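You operate a simulated robot arm through the tools that you are given. There is no shell and no other tool.

You run a simulated two-armed robot. Do the job below in one go: nothing can be reset, and whatever is moved stays where it is left.

JOB
Pick up the steel flour shaker with one hand, pass it to the other hand and put it on the middle part of the side bench. Set down upright: steel flour shaker.

Only the result counts: the job must be done as asked and must still hold three seconds after the hand-in. Knocking over, shifting, dropping, spilling or breaking anything else fails it.

ROBOT AND FRAMES
Two 7-joint arms with two-finger grippers on one trunk, on a base that moves. Base frame: it is fixed to the floor where the robot stands at the start and does not move with it; the origin is under the middle of the robot, x ahead of it, y to its left, z up; the surface under the hand at the start is at about z = 90. Readings come in cm, degrees, newtons and seconds.
The left shoulder is at the start at [6, 12.3, 94.5], the right one opposite. With the tool pointing down near the work surface each hand reaches from about 34 to 80 cm from the robot's upright axis, wherever it stands, measured 20 degrees to its own side. Places, roughly: middle part of the side bench [60, -210, 90]. Payload 1.47 kg a hand.
The tool frame of a hand sits at the grasp point between the pads (the TCP): z along the fingers, y along the line on which they close. The tips reach 1.6 cm beyond it. The gripper opens to 8.7 cm; its body begins 5.5 cm behind the TCP.
Orientation is told as [roll, pitch, yaw] about the base's x, y, z axes, in that order, counted from this pose: with the fingers straight down and closing along the base's y, the tool's x points along the base's -x, its y along +y and its z along -z.

CONTROLS
- The arms move only by the tool step_arm. It takes "left_targets", "right_targets" or both (then of equal length, played together; a hand with none holds still); each is a list of rows, each a list of 7 numbers: the shift along the tool's x, y, z in units of 50 mm (1.0 is 50 mm), then the turn, a rotation vector about the tool's x, y, z in units of 8 degrees (1.0 is 8 degrees), then the gripper command, from -1 (shut) to 1 (fully open), values between in proportion. In form: [[x, y, z, ax, ay, az, grip], ...]. A call has 1 to 20 rows; each row shifts and turns the commanded pose from where the row before left it, along the tool's axes as they then stand. A call with a number of a shift or a turn outside -1 to 1 is refused whole. Each row takes 0.2 s and may step no farther than 5 cm and 8.6 degrees from the row before; otherwise, or with a gripper value out of range, the whole call is refused. A pose out of reach is approached as far as the arm can. The call stops where the force on the tool passes 40 N (or 10 N more than at its start, if that is more) or the arm is blocked; 0.2 s more then pass. The fingers move at their own pace (about 15.3 cm/s each) and stop on an object; they squeeze with about 23 N. The grip force told is the motor's: it shows also when the fingers shut on nothing. Time passes only in rows, and 0.2 s behind the last, so rows that do not move let the fingers close. It gives the time, the measured TCP pose, the force on the tool (base axes), the opening and the grip force at its end, in the units of the frame above (readings bear some noise), with the torque about the TCP (base axes, N m) and any sound that the robot's microphone picked up, and new pictures: "pictures" is both (left out), scene, wrist or none (wrist: the cameras of the hands that moved).
- Cameras (640 x 400 px; columns grow to the right, rows downward): "scene" is now at [9.15, 1.86, 150.98]; the picture's right is [0.22, -0.98, 0.00], its down [-0.64, -0.14, -0.76] and it looks along [0.74, 0.16, -0.65] (base axes); focal length 268 px, centre (320, 200). "left" rides on the left gripper at [7.3, -1.2, -9] in its tool frame; the picture's right is [0.16, 0.99, 0.00], its down [-0.72, 0.12, -0.68] and it looks along [-0.67, 0.11, 0.73] (tool axes); focal length 247 px, centre (320, 200). "right" rides on the right gripper at [7.3, 1.2, -9] in its tool frame; the picture's right is [-0.16, 0.99, 0.00], its down [-0.72, -0.12, -0.68] and it looks along [-0.67, -0.11, 0.73] (tool axes); focal length 247 px, centre (320, 200).
- lift_body(by): moves the trunk up (or, below 0, down) by that many cm; the arms and the scene camera ride with it, the base frame stays. It gives what a move gives, with no picture.
- drive_base(legs): drives the robot by 1 to 6 legs, each [ahead, left, turn to the left] in cm, cm and degrees, along the robot's own axes; the way and the turn of a leg run together, so that a leg with both is an arc; at most 150 cm and 180 degrees a leg. The arms and the cameras ride along, it lands a little off, and it stops where it bumps. It gives what a move gives, and a new picture of the scene camera.
- pan_tilt(pan, tilt): turns the head with the scene camera to pan (to the left, within 120 degrees either way) and tilt (down, from -29 to 69), counted from straight ahead of the robot. It gives what a move gives, and a new picture of the scene camera.
- pixel_to_xyz(camera, pixels): for up to 12 pixels [column, row] of the newest picture of that camera ("zoom" is the newest enlarged one), the place [x, y, z] in the base frame of the surface seen there, good to about 0.2 cm. The clock stands still meanwhile.
- zoom(camera, box): a new picture of the part [left, top, right, bottom] of that camera's present view, enlarged. The clock stands still meanwhile.
- sign_off(): hands the job in; it is judged then, once.

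Unless the task says otherwise, let go and move clear before handing in.

The tools are called after "Call:" by a JSON object that holds its "name" and its "arguments". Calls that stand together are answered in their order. step_arm: Moves the arms, as the interface text tells. Its arguments: {"type":"object","properties":{"left_targets":{"type":"array","items":{"type":"array","items":{"type":"number"}}},"right_targets":{"type":"array","items":{"type":"array","items":{"type":"number"}}},"pictures":{"type":"string","enum":["both","scene","wrist","none"]}},"required":[]} The other tools are called the same way: lift_body (by) moves the trunk up or down; drive_base (legs) drives the base; pan_tilt (pan, tilt) turns the head that bears the scene camera; pixel_to_xyz (camera, pixels) gives the place of the surface under pixels of a picture; zoom (camera, box) takes an enlarged picture of a part of a camera's view; sign_off () hands the job in.

At the start:

```text
t: 0.0
left_tool_pos: [46.91, 44.05, 110.79]
left_tcp_rot: [0.0, 0.1, 0.0]
left_force: [-0.1, -0.2, 0.8]
left_torque: [0.01, 0.02, -0.02]
left_finger_gap: 8.68
left_gripper_force: 0.1
right_tool_pos: [50.43, -2.53, 116.35]
right_tcp_rot: [0.1, 0.1, 0.1]
right_force: [-0.4, -0.5, -0.1]
right_torque: [0.0, 0.0, -0.01]
right_finger_gap: 8.7
right_gripper_force: 0.1
trunk travel left (down, up): [-10.0, 13.0]
robot x, y, heading: [0.39, 0.15, 0.2]
head pan, tilt (commanded): [12.6, 40.8]
```

scene: 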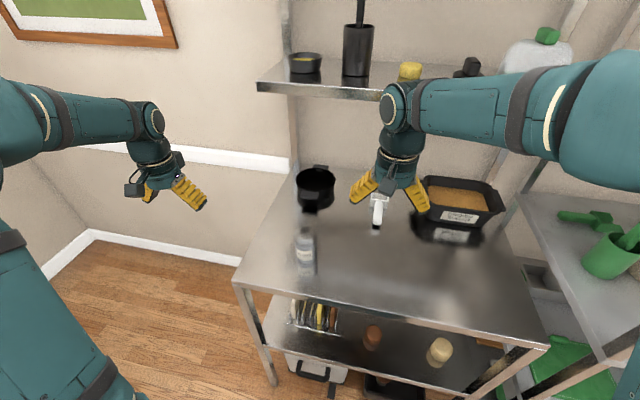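
right: 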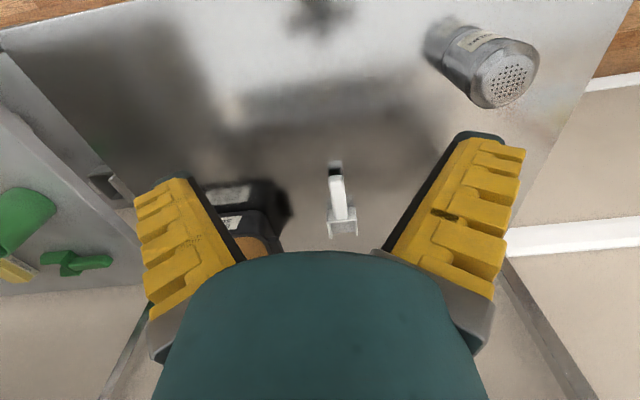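
left: 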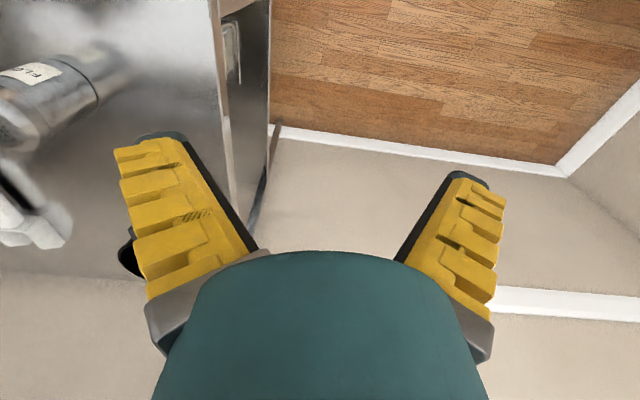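

The shaker stands near scene pixel (305,248), close to the bench's left-front edge. I'll measure it and zoom in before moving.

Call:
{"name": "zoom", "arguments": {"camera": "scene", "box": [240, 160, 440, 285]}}

Call:
{"name": "pixel_to_xyz", "arguments": {"camera": "scene", "pixels": [[305, 232], [305, 240], [305, 255], [305, 268], [297, 250], [314, 250], [285, 265], [330, 265], [240, 282], [545, 345], [376, 225], [316, 200]]}}

```text
3.20 times, centred on (340, 222) of scene
```

zoom: 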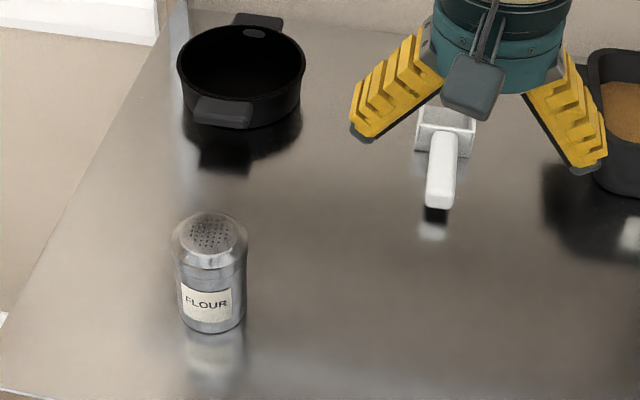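

```text
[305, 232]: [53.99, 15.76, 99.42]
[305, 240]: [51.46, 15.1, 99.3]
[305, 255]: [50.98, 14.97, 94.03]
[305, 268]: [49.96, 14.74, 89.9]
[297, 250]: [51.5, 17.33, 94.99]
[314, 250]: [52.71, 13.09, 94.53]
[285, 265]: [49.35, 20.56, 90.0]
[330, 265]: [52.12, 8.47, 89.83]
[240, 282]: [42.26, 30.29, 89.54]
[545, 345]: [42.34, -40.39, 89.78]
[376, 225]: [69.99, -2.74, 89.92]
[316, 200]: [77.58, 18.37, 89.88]
```

The shaker's front label is around [51, 15], its top is near z 99.5, and the bench is at z 90. I'll look toward the side bench before planning the pass.

Call:
{"name": "pan_tilt", "arguments": {"pan": -60, "tilt": 25}}

Call:
{"name": "pan_tilt", "arguments": {"pan": -100, "tilt": 25}}

```text
t: 1.4
left_tool_pos: [46.95, 43.99, 110.73]
left_tcp_rot: [-0.1, 0.0, 0.0]
left_force: [1.2, -0.4, -0.3]
left_torque: [0.0, 0.02, -0.01]
left_finger_gap: 8.68
left_gripper_force: 0.1
right_tool_pos: [50.43, -2.52, 116.17]
right_tcp_rot: [0.1, 0.0, 0.0]
right_force: [-0.5, -0.6, -0.3]
right_torque: [0.01, -0.02, 0.01]
right_finger_gap: 8.69
right_gripper_force: 0.0
trunk travel left (down, up): [-10.0, 13.0]
robot x, y, heading: [0.06, -0.34, -0.3]
head pan, tilt (commanded): [-60.0, 25.0]
```

scene: 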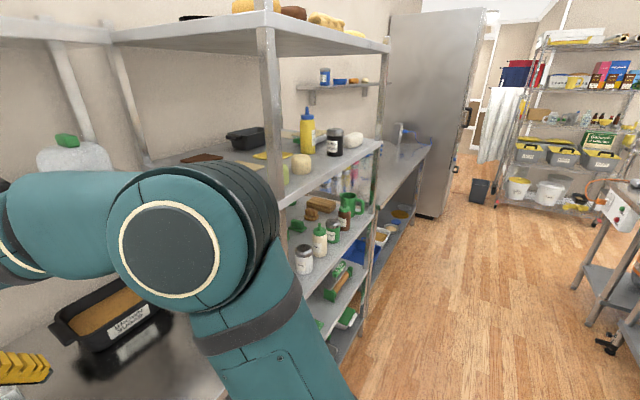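

```text
t: 2.5
left_tool_pos: [47.0, 44.08, 110.72]
left_tcp_rot: [0.1, -0.1, 0.0]
left_force: [0.6, -0.5, -0.4]
left_torque: [0.02, 0.02, 0.03]
left_finger_gap: 8.67
left_gripper_force: 0.1
right_tool_pos: [50.46, -2.56, 116.37]
right_tcp_rot: [0.1, 0.0, 0.0]
right_force: [-0.2, -0.6, 0.4]
right_torque: [0.03, 0.02, 0.0]
right_finger_gap: 8.73
right_gripper_force: 0.0
trunk travel left (down, up): [-10.0, 13.0]
robot x, y, heading: [0.25, -0.39, -0.1]
head pan, tilt (commanded): [-100.0, 25.0]
```

scene: 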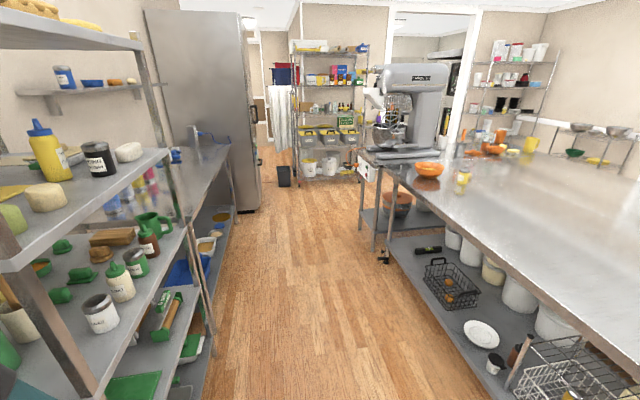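

The side bench seems to be the steel counter between the shelf and the fridge, around pixels (195–230, 150–200). I'll zoom and measure it.

Call:
{"name": "zoom", "arguments": {"camera": "scene", "box": [100, 100, 292, 220]}}

Call:
{"name": "pixel_to_xyz", "arguments": {"camera": "scene", "pixels": [[185, 195], [212, 160], [200, 170], [190, 160], [225, 146], [195, 220], [205, 250], [250, 210], [160, 180], [140, 215], [270, 250], [400, 205]]}}

Call:
{"name": "pan_tilt", "arguments": {"pan": -75, "tilt": 15}}

```text
3.33 times, centred on (196, 160) of scene
```

zoom: 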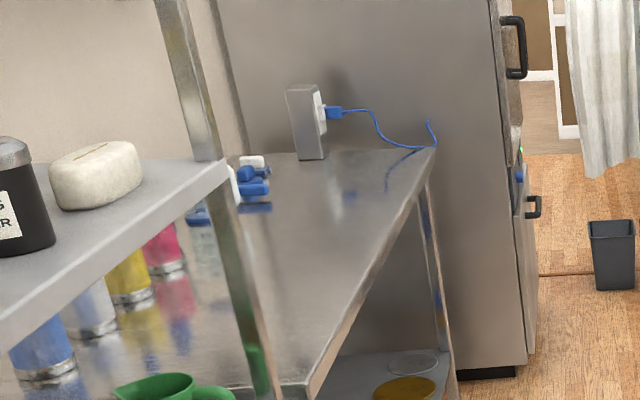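

```text
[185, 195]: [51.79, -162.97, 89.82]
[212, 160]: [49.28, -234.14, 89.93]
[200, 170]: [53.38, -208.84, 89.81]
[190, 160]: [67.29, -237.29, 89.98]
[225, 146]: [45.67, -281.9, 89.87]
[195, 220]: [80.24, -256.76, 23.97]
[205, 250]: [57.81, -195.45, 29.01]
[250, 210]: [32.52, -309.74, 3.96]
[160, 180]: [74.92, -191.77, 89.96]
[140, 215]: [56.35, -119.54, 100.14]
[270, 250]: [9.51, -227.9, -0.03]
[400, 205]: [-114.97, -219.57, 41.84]
```

```text
t: 3.4
left_tool_pos: [46.95, 43.99, 110.73]
left_tcp_rot: [0.0, 0.1, 0.2]
left_force: [0.2, 0.4, -0.3]
left_torque: [0.0, -0.01, -0.01]
left_finger_gap: 8.7
left_gripper_force: 0.1
right_tool_pos: [50.49, -2.48, 116.21]
right_tcp_rot: [0.0, 0.0, 0.0]
right_force: [0.1, -0.5, -0.1]
right_torque: [-0.01, -0.01, -0.03]
right_finger_gap: 8.68
right_gripper_force: 0.0
trunk travel left (down, up): [-10.0, 13.0]
robot x, y, heading: [-0.01, -0.02, 0.3]
head pan, tilt (commanded): [-75.0, 15.0]
```

scene: 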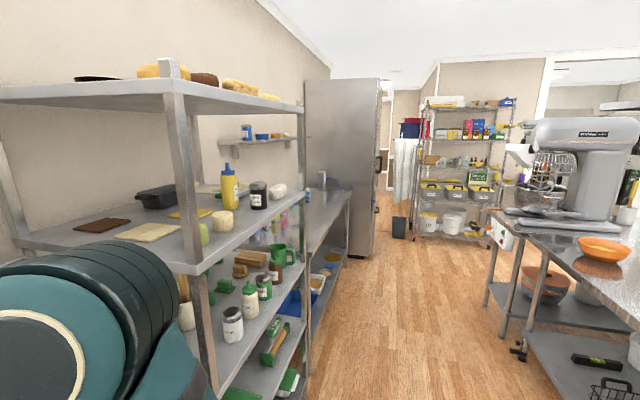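

The side bench top is at z≈90 with its front edge at x≈46–50, spanning y from about -160 to -282. I'll turn the head back to the shaker for exact geometry.

Call:
{"name": "pan_tilt", "arguments": {"pan": 12, "tilt": 50}}

Call:
{"name": "zoom", "arguments": {"camera": "scene", "box": [270, 130, 350, 180]}}

```text
t: 5.0
left_tool_pos: [46.99, 44.07, 110.82]
left_tcp_rot: [0.1, 0.0, -0.1]
left_force: [-0.8, 0.2, -0.7]
left_torque: [0.01, -0.01, 0.03]
left_finger_gap: 8.71
left_gripper_force: 0.0
right_tool_pos: [50.47, -2.46, 116.26]
right_tcp_rot: [0.1, -0.1, 0.0]
right_force: [-0.6, -0.9, -0.4]
right_torque: [-0.02, -0.02, 0.01]
right_finger_gap: 8.69
right_gripper_force: 0.1
trunk travel left (down, up): [-10.0, 13.0]
robot x, y, heading: [-0.33, 0.01, -0.4]
head pan, tilt (commanded): [12.0, 50.0]
```

scene: 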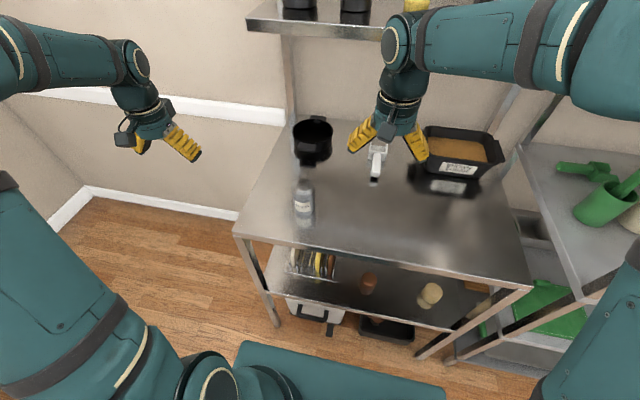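

```text
8.00 times, centred on (310, 155) of scene
```

zoom: 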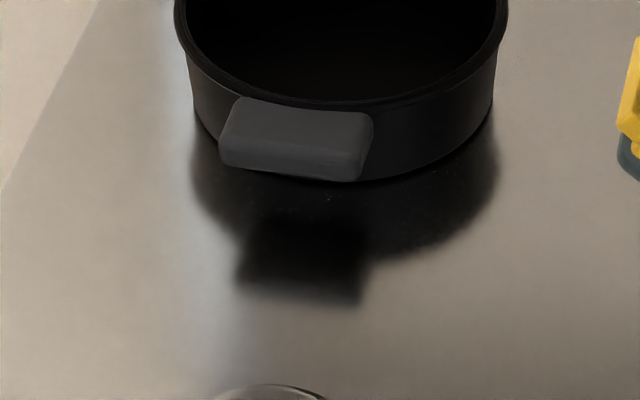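

The shaker is now around pixel (303,200). I'll zoom there and sample its outline.

Call:
{"name": "zoom", "arguments": {"camera": "scene", "box": [271, 170, 335, 210]}}

```text
10.00 times, centred on (303, 190) of scene
```

zoom: 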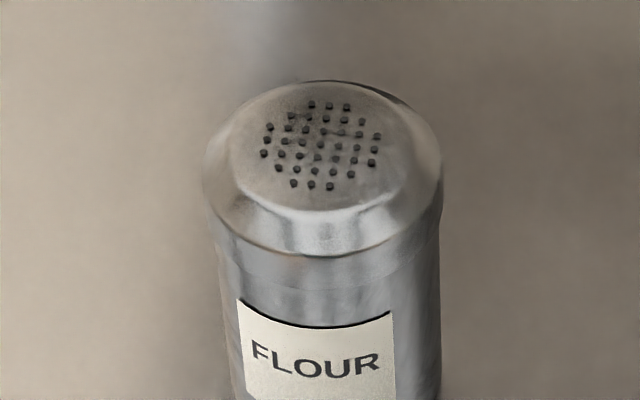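

Call:
{"name": "pixel_to_xyz", "arguments": {"camera": "zoom", "pixels": [[320, 85], [320, 140], [320, 205], [320, 250], [205, 185], [215, 200], [438, 175], [430, 200], [325, 300], [320, 390], [240, 380], [430, 380]]}}

Call:
{"name": "zoom", "arguments": {"camera": "scene", "box": [271, 190, 335, 230]}}

```text
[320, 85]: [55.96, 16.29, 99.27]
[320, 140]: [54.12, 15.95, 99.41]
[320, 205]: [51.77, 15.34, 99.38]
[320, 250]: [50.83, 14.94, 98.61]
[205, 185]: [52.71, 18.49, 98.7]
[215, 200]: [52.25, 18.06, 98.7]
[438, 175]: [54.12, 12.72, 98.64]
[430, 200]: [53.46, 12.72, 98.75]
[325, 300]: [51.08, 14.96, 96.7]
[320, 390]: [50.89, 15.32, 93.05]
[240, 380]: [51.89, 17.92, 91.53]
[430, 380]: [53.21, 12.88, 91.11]
```

```text
10.00 times, centred on (303, 210) of scene
```

zoom: 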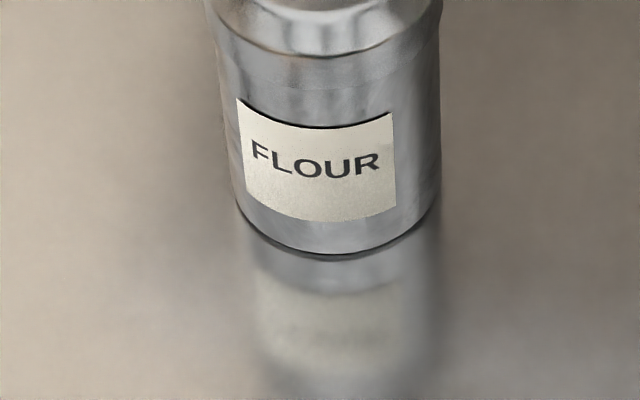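

The shaker is about 6 cm wide and 9.4 cm tall, standing upright at roughly [53.4, 15.6]. Before choosing grasp angles for the pass I'll measure the gripper body and finger widths from the scene view near (390,120).

Call:
{"name": "zoom", "arguments": {"camera": "scene", "box": [340, 80, 452, 150]}}

Call:
{"name": "zoom", "arguments": {"camera": "scene", "box": [100, 90, 212, 160]}}

```text
5.71 times, centred on (396, 115) of scene
```

zoom: 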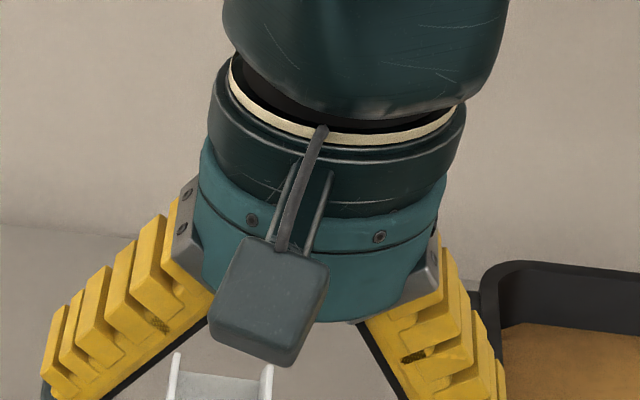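

```text
5.71 times, centred on (156, 125) of scene
```

zoom: 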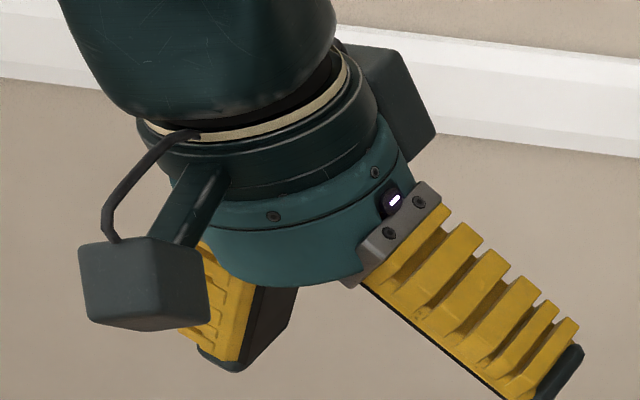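

The fingers splay in a V from a round body about as wide as the finger bases, and the camera box hangs on the robot side at zoom pixel (145,285). I'll sample points to get true sizes.

Call:
{"name": "pixel_to_xyz", "arguments": {"camera": "zoom", "pixels": [[378, 280], [448, 210], [510, 385], [570, 330], [90, 250], [120, 320], [205, 250], [225, 250], [400, 150], [320, 285], [245, 360], [395, 90]]}}

Call:
{"name": "zoom", "arguments": {"camera": "left", "box": [80, 100, 560, 400]}}

```text
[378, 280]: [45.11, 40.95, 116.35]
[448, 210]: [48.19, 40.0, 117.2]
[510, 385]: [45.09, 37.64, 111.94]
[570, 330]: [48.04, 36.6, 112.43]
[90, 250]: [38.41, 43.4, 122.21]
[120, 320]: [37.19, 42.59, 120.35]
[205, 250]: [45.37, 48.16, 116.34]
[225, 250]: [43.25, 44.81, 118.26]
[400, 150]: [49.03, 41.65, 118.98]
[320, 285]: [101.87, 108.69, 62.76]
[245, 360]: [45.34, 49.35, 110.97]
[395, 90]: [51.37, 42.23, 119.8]
```

```text
1.33 times, centred on (320, 250) of left
```

zoom: 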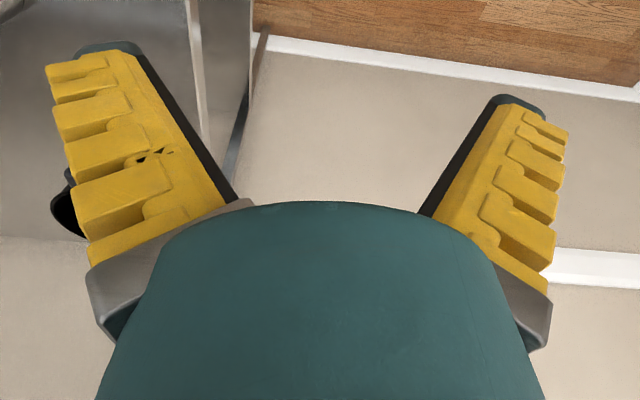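

Fingers are about 3 cm wide and the body's half-thickness is near 4 cm. I'll partly close the left gripper in the air (about 6 cm) to see how the pads stand at that opening.

Call:
{"name": "step_arm", "arguments": {"left_targets": [[0, 0, 0, 0, 0, 0, 0.38], [0, 0, 0, 0, 0, 0, 0.38], [0, 0, 0, 0, 0, 0, 0.38]], "pictures": "both"}}

Call:
{"name": "zoom", "arguments": {"camera": "scene", "box": [100, 90, 212, 160]}}

```text
t: 5.8
left_tool_pos: [46.94, 43.98, 110.81]
left_tcp_rot: [0.0, 0.0, 0.0]
left_force: [-0.4, -0.7, -0.1]
left_torque: [0.0, -0.01, -0.02]
left_finger_gap: 6.47
left_gripper_force: 3.7
right_tool_pos: [50.57, -2.55, 116.33]
right_tcp_rot: [0.0, 0.0, 0.0]
right_force: [0.9, -0.4, 0.0]
right_torque: [-0.01, 0.0, -0.02]
right_finger_gap: 8.69
right_gripper_force: 0.1
trunk travel left (down, up): [-10.0, 13.0]
robot x, y, heading: [-0.11, -0.28, 0.2]
head pan, tilt (commanded): [12.0, 50.0]
```

scene: 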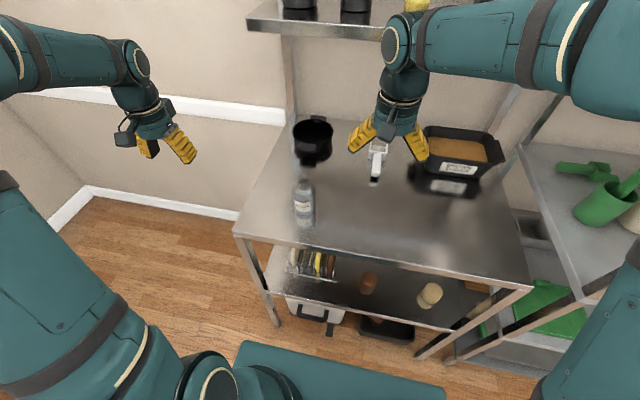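
left: 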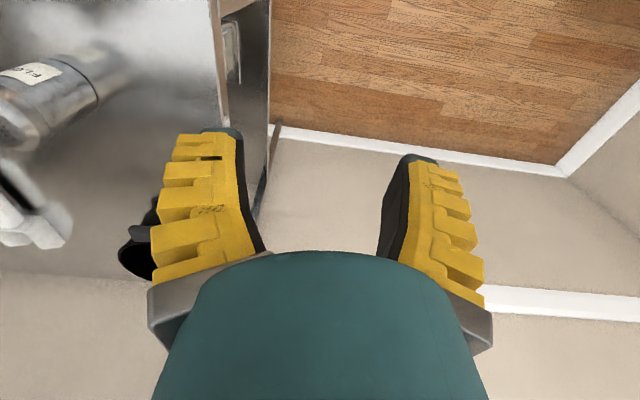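

```text
5.71 times, centred on (156, 125) of scene
```

zoom: 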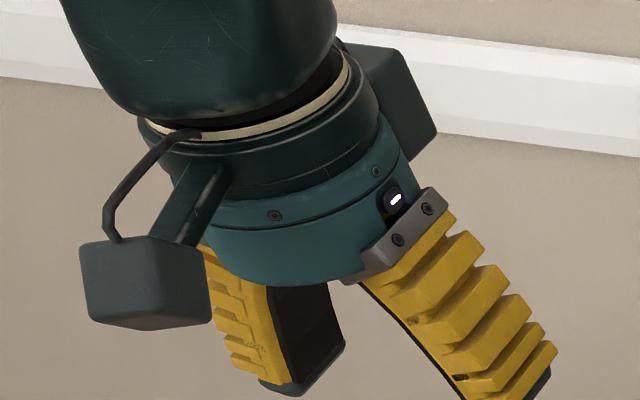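

At about 6 cm opening the soft fingers stand nearly parallel. My plan is for the left hand to take the shaker low with fingers pointing forward and ~31° down. The right hand will then take it by the lid from straight above. First I'll move the right hand aside and tilt the left hand.

Call:
{"name": "step_arm", "arguments": {"left_targets": [[0, -0.93, 0, 0, 0, 0, 1], [0, -0.93, 0, 0, 0, 0, 1], [0, -0.93, 0, 0, 0, 0, 1], [0, 0, 0, 0, -0.922, 0, 1], [0, 0, 0, 0, -0.922, 0, 1], [0, 0, 0, 0, -0.922, 0, 1], [0, 0, 0, 0, -0.922, 0, 1], [0, 0, 0, 0, -0.922, 0, 1], [0, 0, 0, 0, -0.922, 0, 1], [0, 0, 0, 0, -0.922, 0, 1], [0, 0, 0, 0, -0.922, 0, 1]], "right_targets": [[0, -0.8, 0, 0, 0, 0, 1], [0, -0.8, 0, 0, 0, 0, 1], [0, -0.8, 0, 0, 0, 0, 1], [0, -0.8, 0, 0, 0, 0, 1], [0, 0, 0, 0, 0, 0, 1], [0, 0, 0, 0, 0, 0, 1], [0, 0, 0, 0, 0, 0, 1], [0, 0, 0, 0, 0, 0, 1], [0, 0, 0, 0, 0, 0, 1], [0, 0, 0, 0, 0, 0, 1], [0, 0, 0, 0, 0, 0, 1]], "pictures": "both"}}

```text
t: 8.2
left_tool_pos: [46.95, 30.63, 112.01]
left_tcp_rot: [-0.3, -59.1, 0.2]
left_force: [-0.2, 1.5, 0.2]
left_torque: [-0.07, -0.05, -0.11]
left_finger_gap: 8.7
left_gripper_force: 0.0
left hand out of reach, approached as far as the arm can: row 10
right_tool_pos: [50.81, -18.34, 116.27]
right_tcp_rot: [0.0, 0.0, 0.0]
right_force: [0.1, 1.0, 0.3]
right_torque: [-0.06, 0.02, 0.01]
right_finger_gap: 8.7
right_gripper_force: 0.1
trunk travel left (down, up): [-10.0, 13.0]
robot x, y, heading: [0.22, -0.15, 0.2]
head pan, tilt (commanded): [12.0, 50.0]
```

scene: 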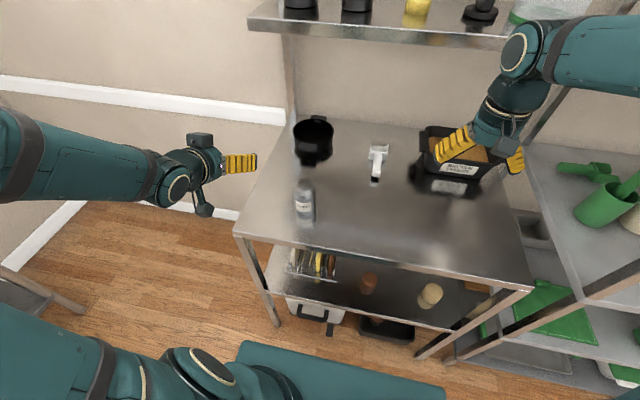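
right: 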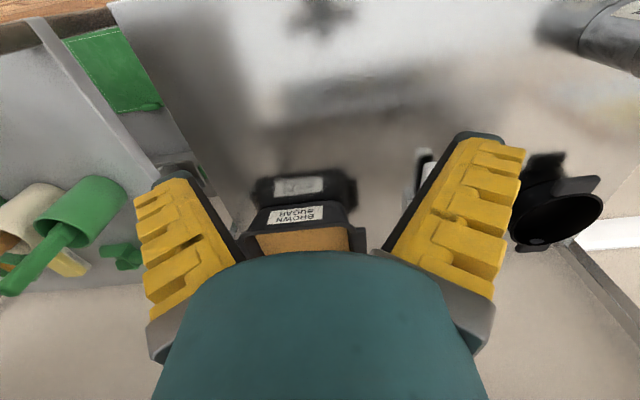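
left: 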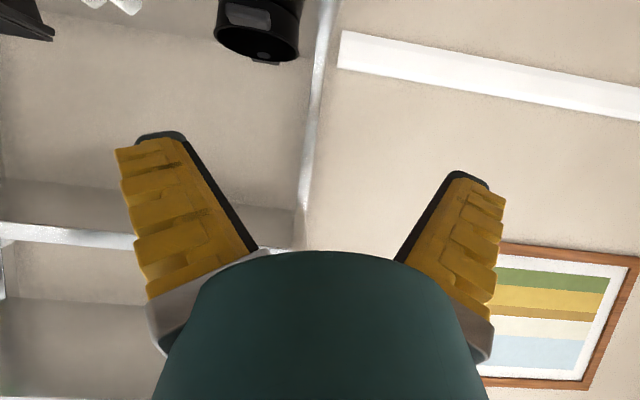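

The left hand reached the tilt but sat about 1 cm high, flagged as near its reach limit because it is folded too close. I'll back the base up about 14 cm so the forward-pointing grasp is more comfortable.

Call:
{"name": "drive_base", "arguments": {"legs": [[-14, 0, 0]]}}

```text
t: 9.5
left_tool_pos: [33.08, 30.53, 112.21]
left_tcp_rot: [0.1, -59.1, -0.3]
left_force: [-1.0, -0.5, -0.1]
left_torque: [-0.02, -0.02, -0.02]
left_finger_gap: 8.73
left_gripper_force: 0.1
right_tool_pos: [36.68, -18.68, 116.41]
right_tcp_rot: [-0.1, -0.1, -0.2]
right_force: [-0.8, -0.2, 0.0]
right_torque: [-0.01, -0.03, 0.0]
right_finger_gap: 8.69
right_gripper_force: 0.0
trunk travel left (down, up): [-10.0, 13.0]
robot x, y, heading: [-13.7, 0.3, -0.1]
head pan, tilt (commanded): [12.0, 50.0]
```

scene: 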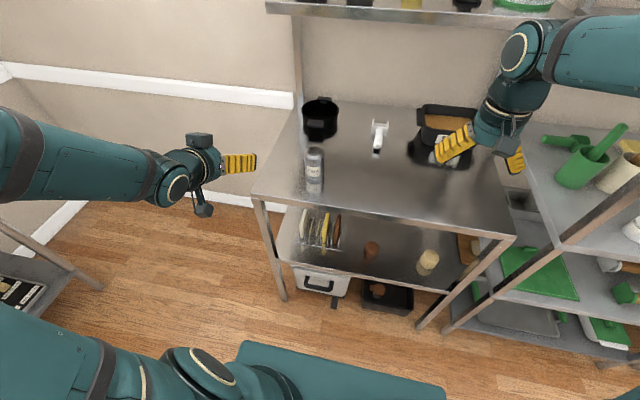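

The base backed up 14 cm and the left hand is now at [33.1, 30.5, 112.2] with pitch -59. I'll move it to the pre-grasp point behind the shaker at about [44, 15.6, 98].

Call:
{"name": "step_arm", "arguments": {"left_targets": [[0.255, -0.596, 0.666, 0, 0, 0, 1], [0.255, -0.596, 0.666, 0, 0, 0, 1], [0.255, -0.596, 0.666, 0, 0, 0, 1], [0.255, -0.596, 0.666, 0, 0, 0, 1], [0.255, -0.596, 0.666, 0, 0, 0, 1], [0, 0, 0, 0, 0, 0, 1]], "pictures": "both"}}

```text
t: 10.9
left_tool_pos: [44.15, 15.59, 97.82]
left_tcp_rot: [0.0, -59.0, -0.2]
left_force: [-0.6, 0.3, -0.4]
left_torque: [-0.02, 0.01, -0.03]
left_finger_gap: 8.68
left_gripper_force: 0.1
right_tool_pos: [36.68, -18.71, 116.46]
right_tcp_rot: [0.1, 0.0, -0.3]
right_force: [0.6, 0.2, 0.2]
right_torque: [-0.01, -0.02, 0.01]
right_finger_gap: 8.73
right_gripper_force: 0.0
trunk travel left (down, up): [-10.0, 13.0]
robot x, y, heading: [-13.67, 0.33, -0.0]
head pan, tilt (commanded): [12.0, 50.0]
```

scene: 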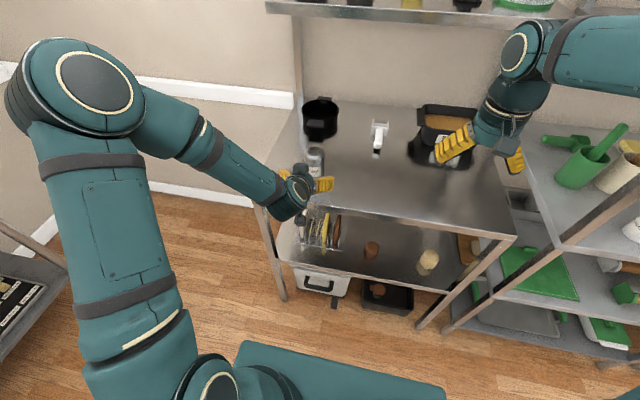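
left: 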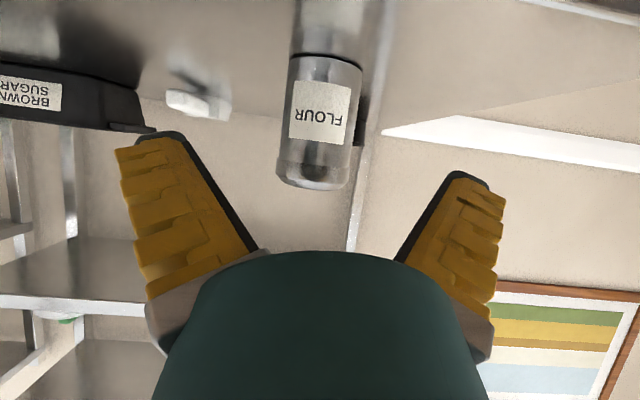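

The left hand is at the pre-grasp pose with the shaker centred between the fingers at left-camera pixel (320,120). I'll check its position and the bench edge from this camera before going in.

Call:
{"name": "pixel_to_xyz", "arguments": {"camera": "left", "pixels": [[320, 65], [318, 110], [318, 165], [290, 80], [358, 80], [285, 160], [345, 165], [315, 182]]}}

Call:
{"name": "zoom", "arguments": {"camera": "scene", "box": [240, 130, 368, 210]}}

```text
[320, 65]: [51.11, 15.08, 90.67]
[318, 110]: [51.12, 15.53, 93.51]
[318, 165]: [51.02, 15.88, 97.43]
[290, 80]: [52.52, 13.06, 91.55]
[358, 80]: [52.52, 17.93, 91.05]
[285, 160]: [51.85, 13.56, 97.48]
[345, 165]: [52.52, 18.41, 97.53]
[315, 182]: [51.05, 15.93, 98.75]
```

```text
5.00 times, centred on (304, 170) of scene
```

zoom: 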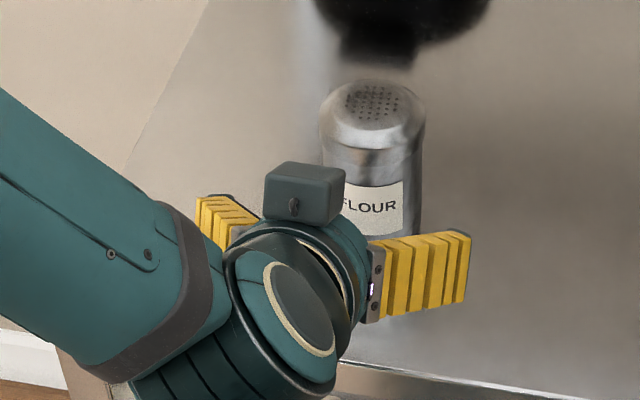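

There's a second box on the upper side of the left gripper (zoom pixel (305,190)), which matters for the right hand's clearance. I'll measure it.

Call:
{"name": "pixel_to_xyz", "arguments": {"camera": "zoom", "pixels": [[283, 170], [338, 175], [325, 215], [272, 205], [345, 215], [340, 190], [360, 250], [330, 225], [370, 120], [372, 215], [400, 370], [320, 355]]}}

```text
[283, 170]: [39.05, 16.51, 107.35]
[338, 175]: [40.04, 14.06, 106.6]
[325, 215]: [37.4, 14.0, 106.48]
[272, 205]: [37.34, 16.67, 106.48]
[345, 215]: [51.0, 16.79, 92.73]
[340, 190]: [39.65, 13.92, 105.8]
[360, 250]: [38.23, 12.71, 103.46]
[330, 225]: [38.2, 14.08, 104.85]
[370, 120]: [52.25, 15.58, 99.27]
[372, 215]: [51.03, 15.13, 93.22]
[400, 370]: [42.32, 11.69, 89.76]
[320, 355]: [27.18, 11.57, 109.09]
```

The box's top ends about 12.5 cm above the shaker bottom at grasp, so the right hand can still come in from above with a slight forward lean. I'll advance about 8 cm along the fingers, then check.

Call:
{"name": "step_arm", "arguments": {"left_targets": [[-0.017, 0.004, 0.4, 0, 0, 0, 1], [-0.017, 0.004, 0.4, 0, 0, 0, 1], [-0.017, 0.004, 0.4, 0, 0, 0, 1], [-0.017, 0.004, 0.4, 0, 0, 0, 1]], "pictures": "both"}}

Call:
{"name": "zoom", "arguments": {"camera": "scene", "box": [240, 130, 368, 210]}}

```text
t: 11.9
left_tool_pos: [51.19, 15.61, 94.09]
left_tcp_rot: [0.1, -59.0, -0.2]
left_force: [0.0, -0.6, -0.3]
left_torque: [0.0, -0.01, -0.02]
left_finger_gap: 8.71
left_gripper_force: 0.1
right_tool_pos: [36.9, -18.78, 116.25]
right_tcp_rot: [-0.1, 0.0, -0.3]
right_force: [0.1, -0.2, 0.0]
right_torque: [0.01, 0.04, -0.01]
right_finger_gap: 8.68
right_gripper_force: 0.1
trunk travel left (down, up): [-10.0, 13.0]
robot x, y, heading: [-14.04, -0.19, -0.2]
head pan, tilt (commanded): [12.0, 50.0]
```

scene: 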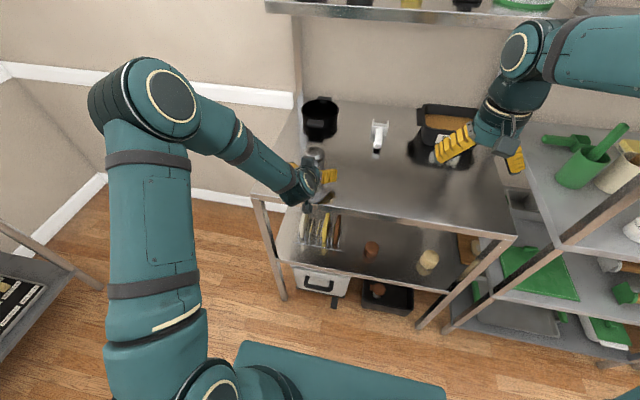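
left: 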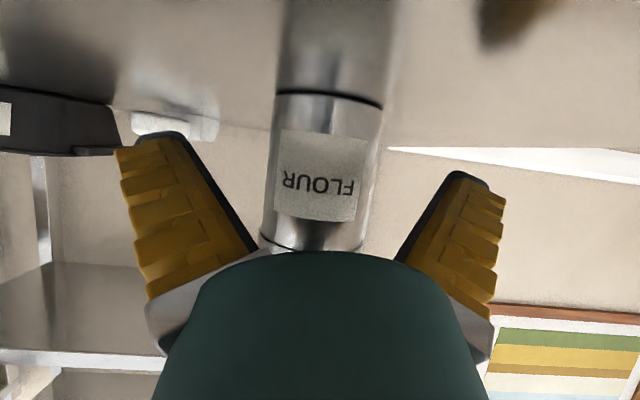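

```text
5.00 times, centred on (304, 170) of scene
```

zoom: 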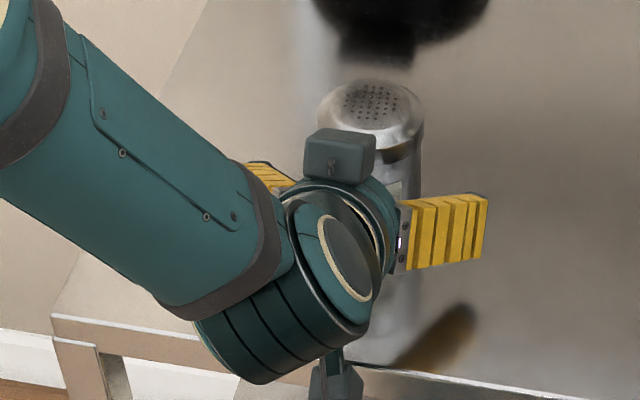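

The shaker is between the fingers and the camera box is just outside the bench front edge. I'll go the last 2 cm in small steps.

Call:
{"name": "step_arm", "arguments": {"left_targets": [[0, 0.01, 0.15, 0, 0, 0, 1], [0, 0.01, 0.15, 0, 0, 0, 1], [0, 0, 0.11, 0, 0, 0, 1]], "pictures": "both"}}

Call:
{"name": "zoom", "arguments": {"camera": "scene", "box": [260, 130, 372, 200]}}

```text
t: 12.7
left_tool_pos: [52.96, 15.75, 93.02]
left_tcp_rot: [0.0, -59.2, -0.2]
left_force: [1.0, -0.1, -0.6]
left_torque: [-0.01, -0.02, 0.05]
left_finger_gap: 8.7
left_gripper_force: 0.0
right_tool_pos: [36.86, -18.82, 116.25]
right_tcp_rot: [-0.1, 0.0, -0.2]
right_force: [0.2, -0.3, -0.1]
right_torque: [-0.03, 0.01, 0.0]
right_finger_gap: 8.71
right_gripper_force: 0.1
trunk travel left (down, up): [-10.0, 13.0]
robot x, y, heading: [-13.7, 0.09, -0.3]
head pan, tilt (commanded): [12.0, 50.0]
```

scene: 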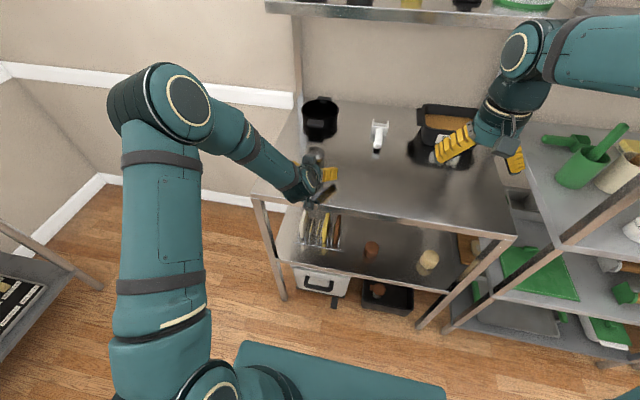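
left: 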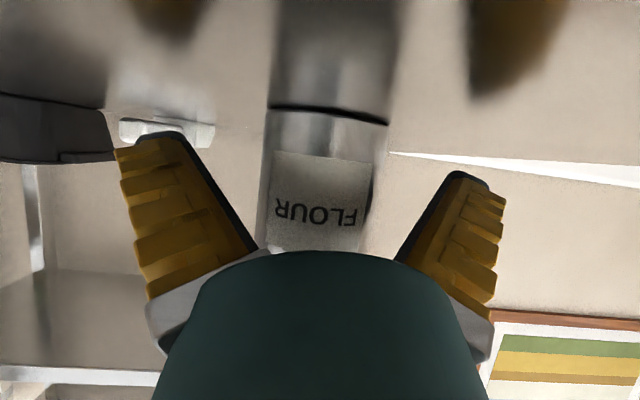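

```text
5.71 times, centred on (316, 165) of scene
```

zoom: 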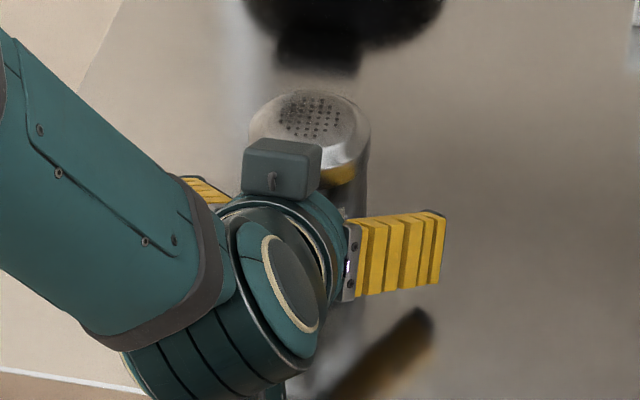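

No contact forces, and the hand is at [53.0, 15.75, 93.0] with the shaker centred. I'll close the left gripper.

Call:
{"name": "step_arm", "arguments": {"left_targets": [[0, 0, 0, 0, 0, 0, 0.3], [0, 0, 0, 0, 0, 0, -1], [0, 0, 0, 0, 0, 0, -1], [0, 0, 0, 0, 0, 0, -1], [0, 0, 0, 0, 0, 0, -1]], "pictures": "both"}}

Call:
{"name": "zoom", "arguments": {"camera": "scene", "box": [260, 130, 372, 200]}}

```text
t: 13.9
left_tool_pos: [52.92, 15.7, 93.12]
left_tcp_rot: [0.1, -59.1, -0.4]
left_force: [-0.5, 0.6, 2.1]
left_torque: [0.11, 0.0, 0.02]
left_finger_gap: 5.39
left_gripper_force: 23.1
right_tool_pos: [36.76, -18.67, 116.27]
right_tcp_rot: [0.0, 0.0, -0.2]
right_force: [0.3, -0.1, 0.6]
right_torque: [-0.01, 0.03, -0.02]
right_finger_gap: 8.71
right_gripper_force: 0.0
trunk travel left (down, up): [-10.0, 13.0]
robot x, y, heading: [-13.64, -0.16, 0.0]
head pan, tilt (commanded): [12.0, 50.0]
```

scene: 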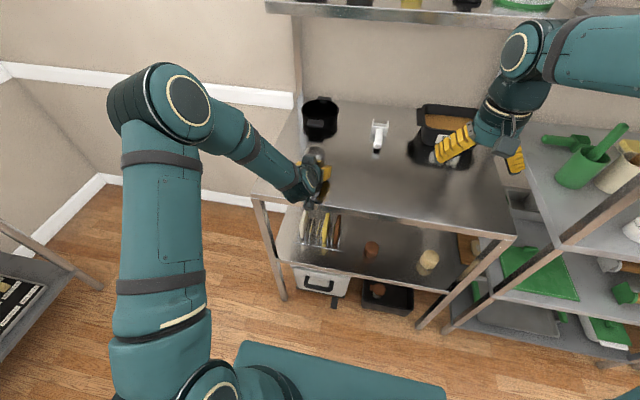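
left: 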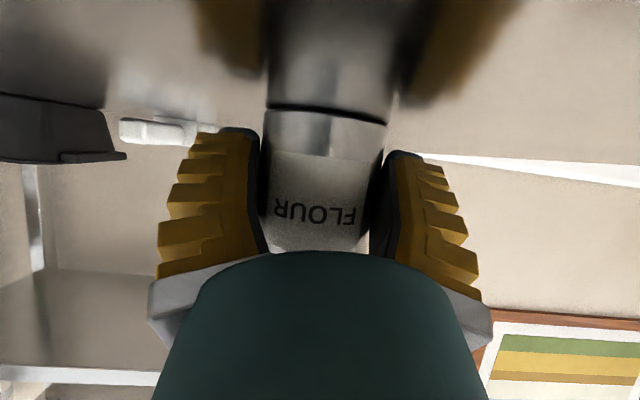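

```text
5.71 times, centred on (316, 165) of scene
```

zoom: 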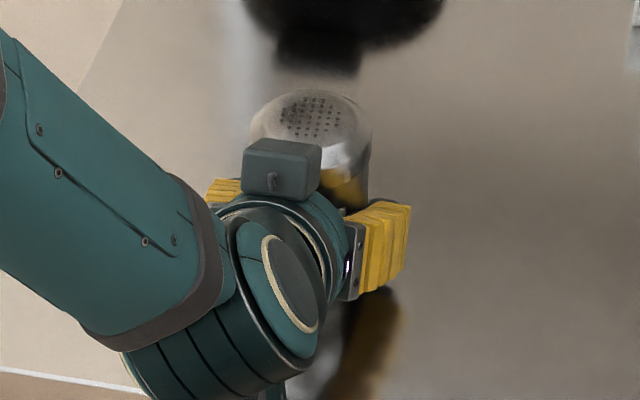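

The grip holds at 5.39 cm and 23 N with the shaker still upright. I'll lift slowly straight up.

Call:
{"name": "step_arm", "arguments": {"left_targets": [[-0.171, 0, -0.103, 0, 0, 0, -1], [-0.171, 0, -0.103, 0, 0, 0, -1], [-0.257, 0, -0.155, 0, 0, 0, -1], [-0.257, 0, -0.155, 0, 0, 0, -1], [0, 0, 0, 0, 0, 0, -1]], "pictures": "both"}}

Call:
{"name": "zoom", "arguments": {"camera": "scene", "box": [260, 110, 372, 180]}}

```text
t: 15.1
left_tool_pos: [52.92, 15.68, 98.06]
left_tcp_rot: [0.1, -59.1, -0.2]
left_force: [0.4, 0.0, -1.0]
left_torque: [0.02, -0.01, -0.01]
left_finger_gap: 5.31
left_gripper_force: 22.8
right_tool_pos: [36.82, -18.81, 116.23]
right_tcp_rot: [0.0, 0.0, -0.1]
right_force: [-0.1, 0.6, 0.0]
right_torque: [-0.01, 0.01, -0.02]
right_finger_gap: 8.71
right_gripper_force: 0.0
trunk travel left (down, up): [-10.0, 13.0]
robot x, y, heading: [-13.36, -0.02, -0.2]
head pan, tilt (commanded): [12.0, 50.0]
```

scene: 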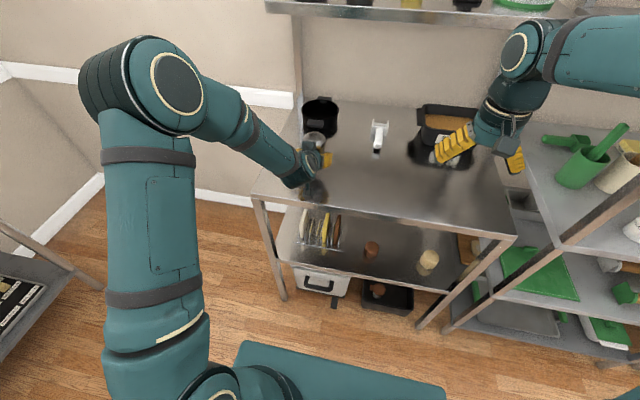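
left: 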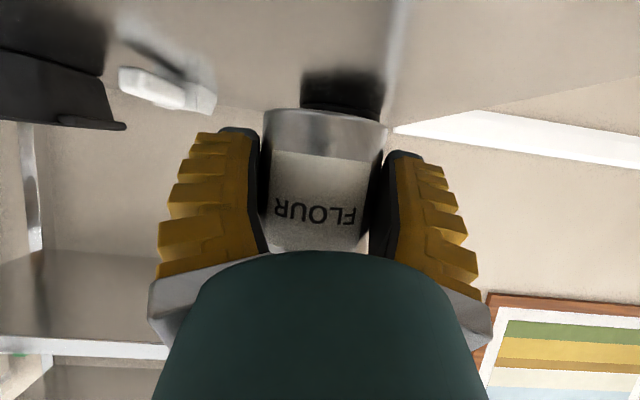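

```text
5.71 times, centred on (316, 145) of scene
```

zoom: 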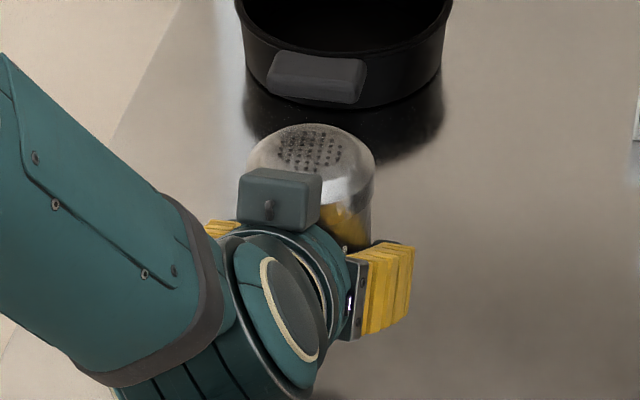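

The shaker is lifted cleanly and held firmly (gap 5.31, 22.8 N). I'll carry it to the hand-over spot around [48, 6, 108] with the right hand still well aside.

Call:
{"name": "step_arm", "arguments": {"left_targets": [[-0.15, -0.242, -0.2335, 0, 0, 0, -1], [-0.15, -0.242, -0.2335, 0, 0, 0, -1], [-0.15, -0.242, -0.2335, 0, 0, 0, -1], [-0.15, -0.242, -0.2335, 0, 0, 0, -1], [-0.15, -0.242, -0.2335, 0, 0, 0, -1], [-0.15, -0.242, -0.2335, 0, 0, 0, -1], [-0.15, -0.242, -0.2335, 0, 0, 0, -1], [-0.15, -0.242, -0.2335, 0, 0, 0, -1], [0, 0, 0, 0, 0, 0, -1]], "pictures": "both"}}

Call:
{"name": "zoom", "arguments": {"camera": "scene", "box": [290, 90, 450, 190]}}

```text
t: 17.1
left_tool_pos: [48.03, 6.05, 108.04]
left_tcp_rot: [0.0, -59.1, -0.2]
left_force: [-0.2, 0.4, -1.6]
left_torque: [0.04, 0.03, 0.0]
left_finger_gap: 5.3
left_gripper_force: 23.2
right_tool_pos: [36.96, -18.78, 116.23]
right_tcp_rot: [0.0, 0.0, -0.2]
right_force: [0.1, -0.8, -0.2]
right_torque: [-0.02, 0.01, -0.01]
right_finger_gap: 8.71
right_gripper_force: 0.1
trunk travel left (down, up): [-10.0, 13.0]
robot x, y, heading: [-13.64, 0.04, -0.4]
head pan, tilt (commanded): [12.0, 50.0]
```

scene: 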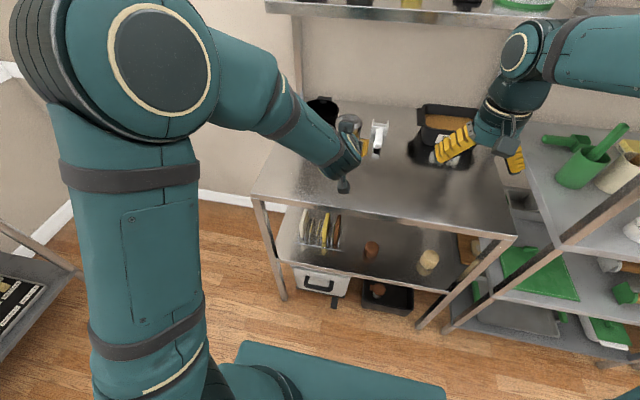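
left: 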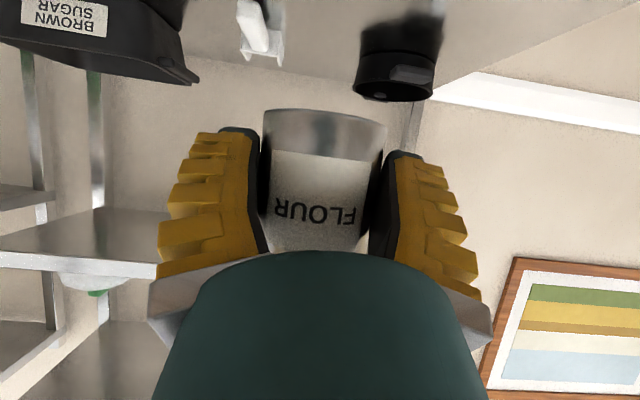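

```text
4.00 times, centred on (370, 140) of scene
```

zoom: 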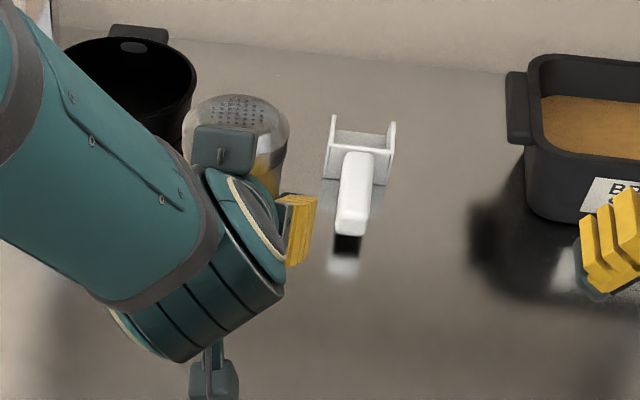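

The shaker's lid is visible at zoom pixel (240,115). I'll measure its position so the right hand can come down on it precisely.

Call:
{"name": "zoom", "arguments": {"camera": "scene", "box": [326, 104, 374, 134]}}

```text
13.33 times, centred on (350, 119) of scene
```

zoom: 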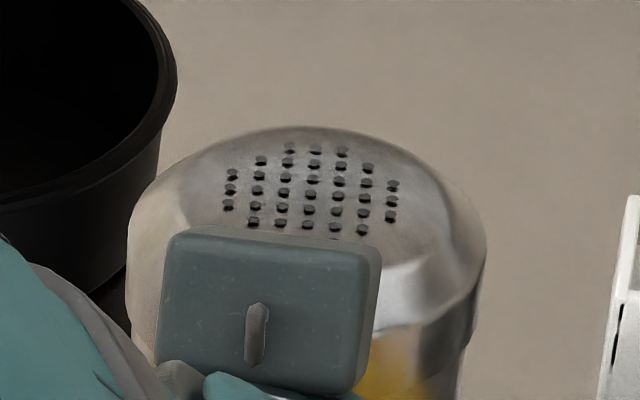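

Call:
{"name": "pixel_to_xyz", "arguments": {"camera": "zoom", "pixels": [[310, 130], [310, 160], [310, 190], [310, 220], [185, 195], [440, 200], [130, 250], [484, 240], [475, 270], [400, 260], [180, 260], [370, 260]]}}

```text
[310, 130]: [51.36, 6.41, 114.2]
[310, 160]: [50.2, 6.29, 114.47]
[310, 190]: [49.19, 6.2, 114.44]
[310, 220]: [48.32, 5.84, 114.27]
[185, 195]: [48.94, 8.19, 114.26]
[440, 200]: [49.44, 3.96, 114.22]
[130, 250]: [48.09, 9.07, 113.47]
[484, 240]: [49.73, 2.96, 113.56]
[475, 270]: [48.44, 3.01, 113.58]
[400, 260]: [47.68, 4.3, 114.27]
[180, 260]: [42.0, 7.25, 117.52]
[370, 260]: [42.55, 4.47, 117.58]
```

The lid centre is at about [48.9, 6.05] with the top at z 114.4, and it is level. I'll bring the right hand up, forward and leaned 10°, then across to hover above the lid.

Call:
{"name": "step_arm", "arguments": {"right_targets": [[-0.61, 0, -0.4, 0, 0, 0, 1], [-0.61, 0, -0.4, 0, 0, 0, 1], [-0.61, 0, -0.4, 0, 0, 0, 1], [-0.61, 0, -0.4, 0, 0, 0, 1], [0, 0, 0, 0, 0.625, 0, 1], [0, 0, 0, 0, 0.625, 0, 1], [0, 0.7, 0, 0, 0, 0, 1], [0, 0.7, 0, 0, 0, 0, 1], [0, 0.7, 0, 0, 0, 0, 1], [0, 0.7, 0, 0, 0, 0, 1], [0, 0, 0, 0, 0, 0, 1]], "pictures": "both"}}

```text
t: 19.5
left_tool_pos: [48.01, 5.97, 108.15]
left_tcp_rot: [0.1, -58.9, -0.3]
left_force: [0.3, 0.6, -0.6]
left_torque: [-0.02, -0.02, 0.01]
left_finger_gap: 5.32
left_gripper_force: 22.7
right_tool_pos: [49.02, -4.75, 124.16]
right_tcp_rot: [0.0, 10.0, -0.2]
right_force: [-0.5, 0.6, -0.3]
right_torque: [0.0, 0.02, -0.03]
right_finger_gap: 8.7
right_gripper_force: 0.0
trunk travel left (down, up): [-10.0, 13.0]
robot x, y, heading: [-13.97, -0.04, -0.1]
head pan, tilt (commanded): [12.0, 50.0]
```

scene: 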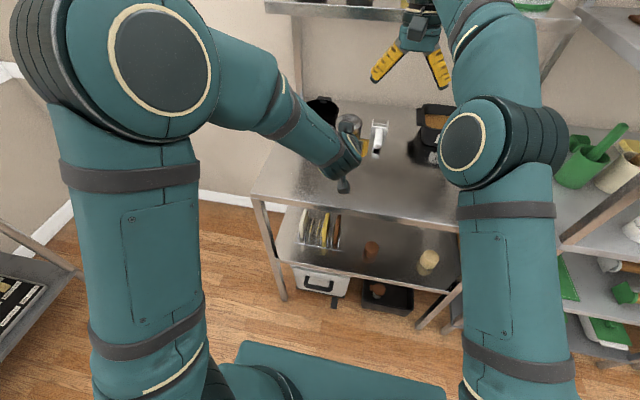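
right: 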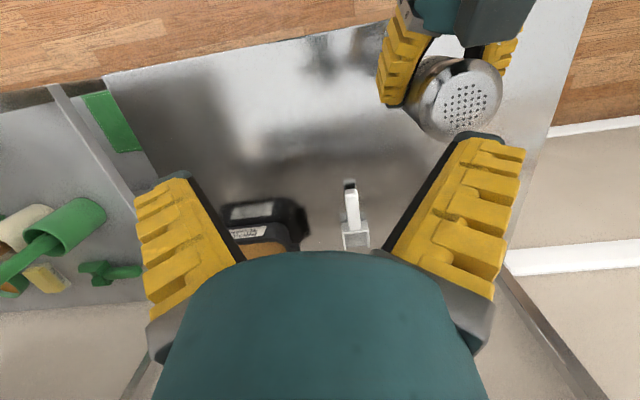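

The right hand is hovering at [49, -4.75, 124.2]. I'll check the overhead shelf's front edge against the right wrist before sliding over.

Call:
{"name": "pixel_to_xyz", "arguments": {"camera": "scene", "pixels": [[300, 8], [340, 10], [370, 12], [420, 30], [430, 10], [550, 15], [350, 120]]}}

Call:
{"name": "pixel_to_xyz", "arguments": {"camera": "right", "pixels": [[467, 105], [425, 105], [503, 90], [460, 75], [450, 130], [480, 20], [520, 40]]}}

```text
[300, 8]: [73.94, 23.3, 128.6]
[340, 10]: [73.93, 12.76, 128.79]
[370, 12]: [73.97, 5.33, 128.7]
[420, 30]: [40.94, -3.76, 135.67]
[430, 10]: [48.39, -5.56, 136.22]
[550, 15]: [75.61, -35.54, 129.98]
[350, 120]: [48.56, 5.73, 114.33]
```

```text
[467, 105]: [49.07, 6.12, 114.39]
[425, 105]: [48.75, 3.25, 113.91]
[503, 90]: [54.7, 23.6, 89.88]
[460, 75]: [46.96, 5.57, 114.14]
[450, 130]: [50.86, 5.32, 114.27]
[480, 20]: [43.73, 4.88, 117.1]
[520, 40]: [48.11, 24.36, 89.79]
```

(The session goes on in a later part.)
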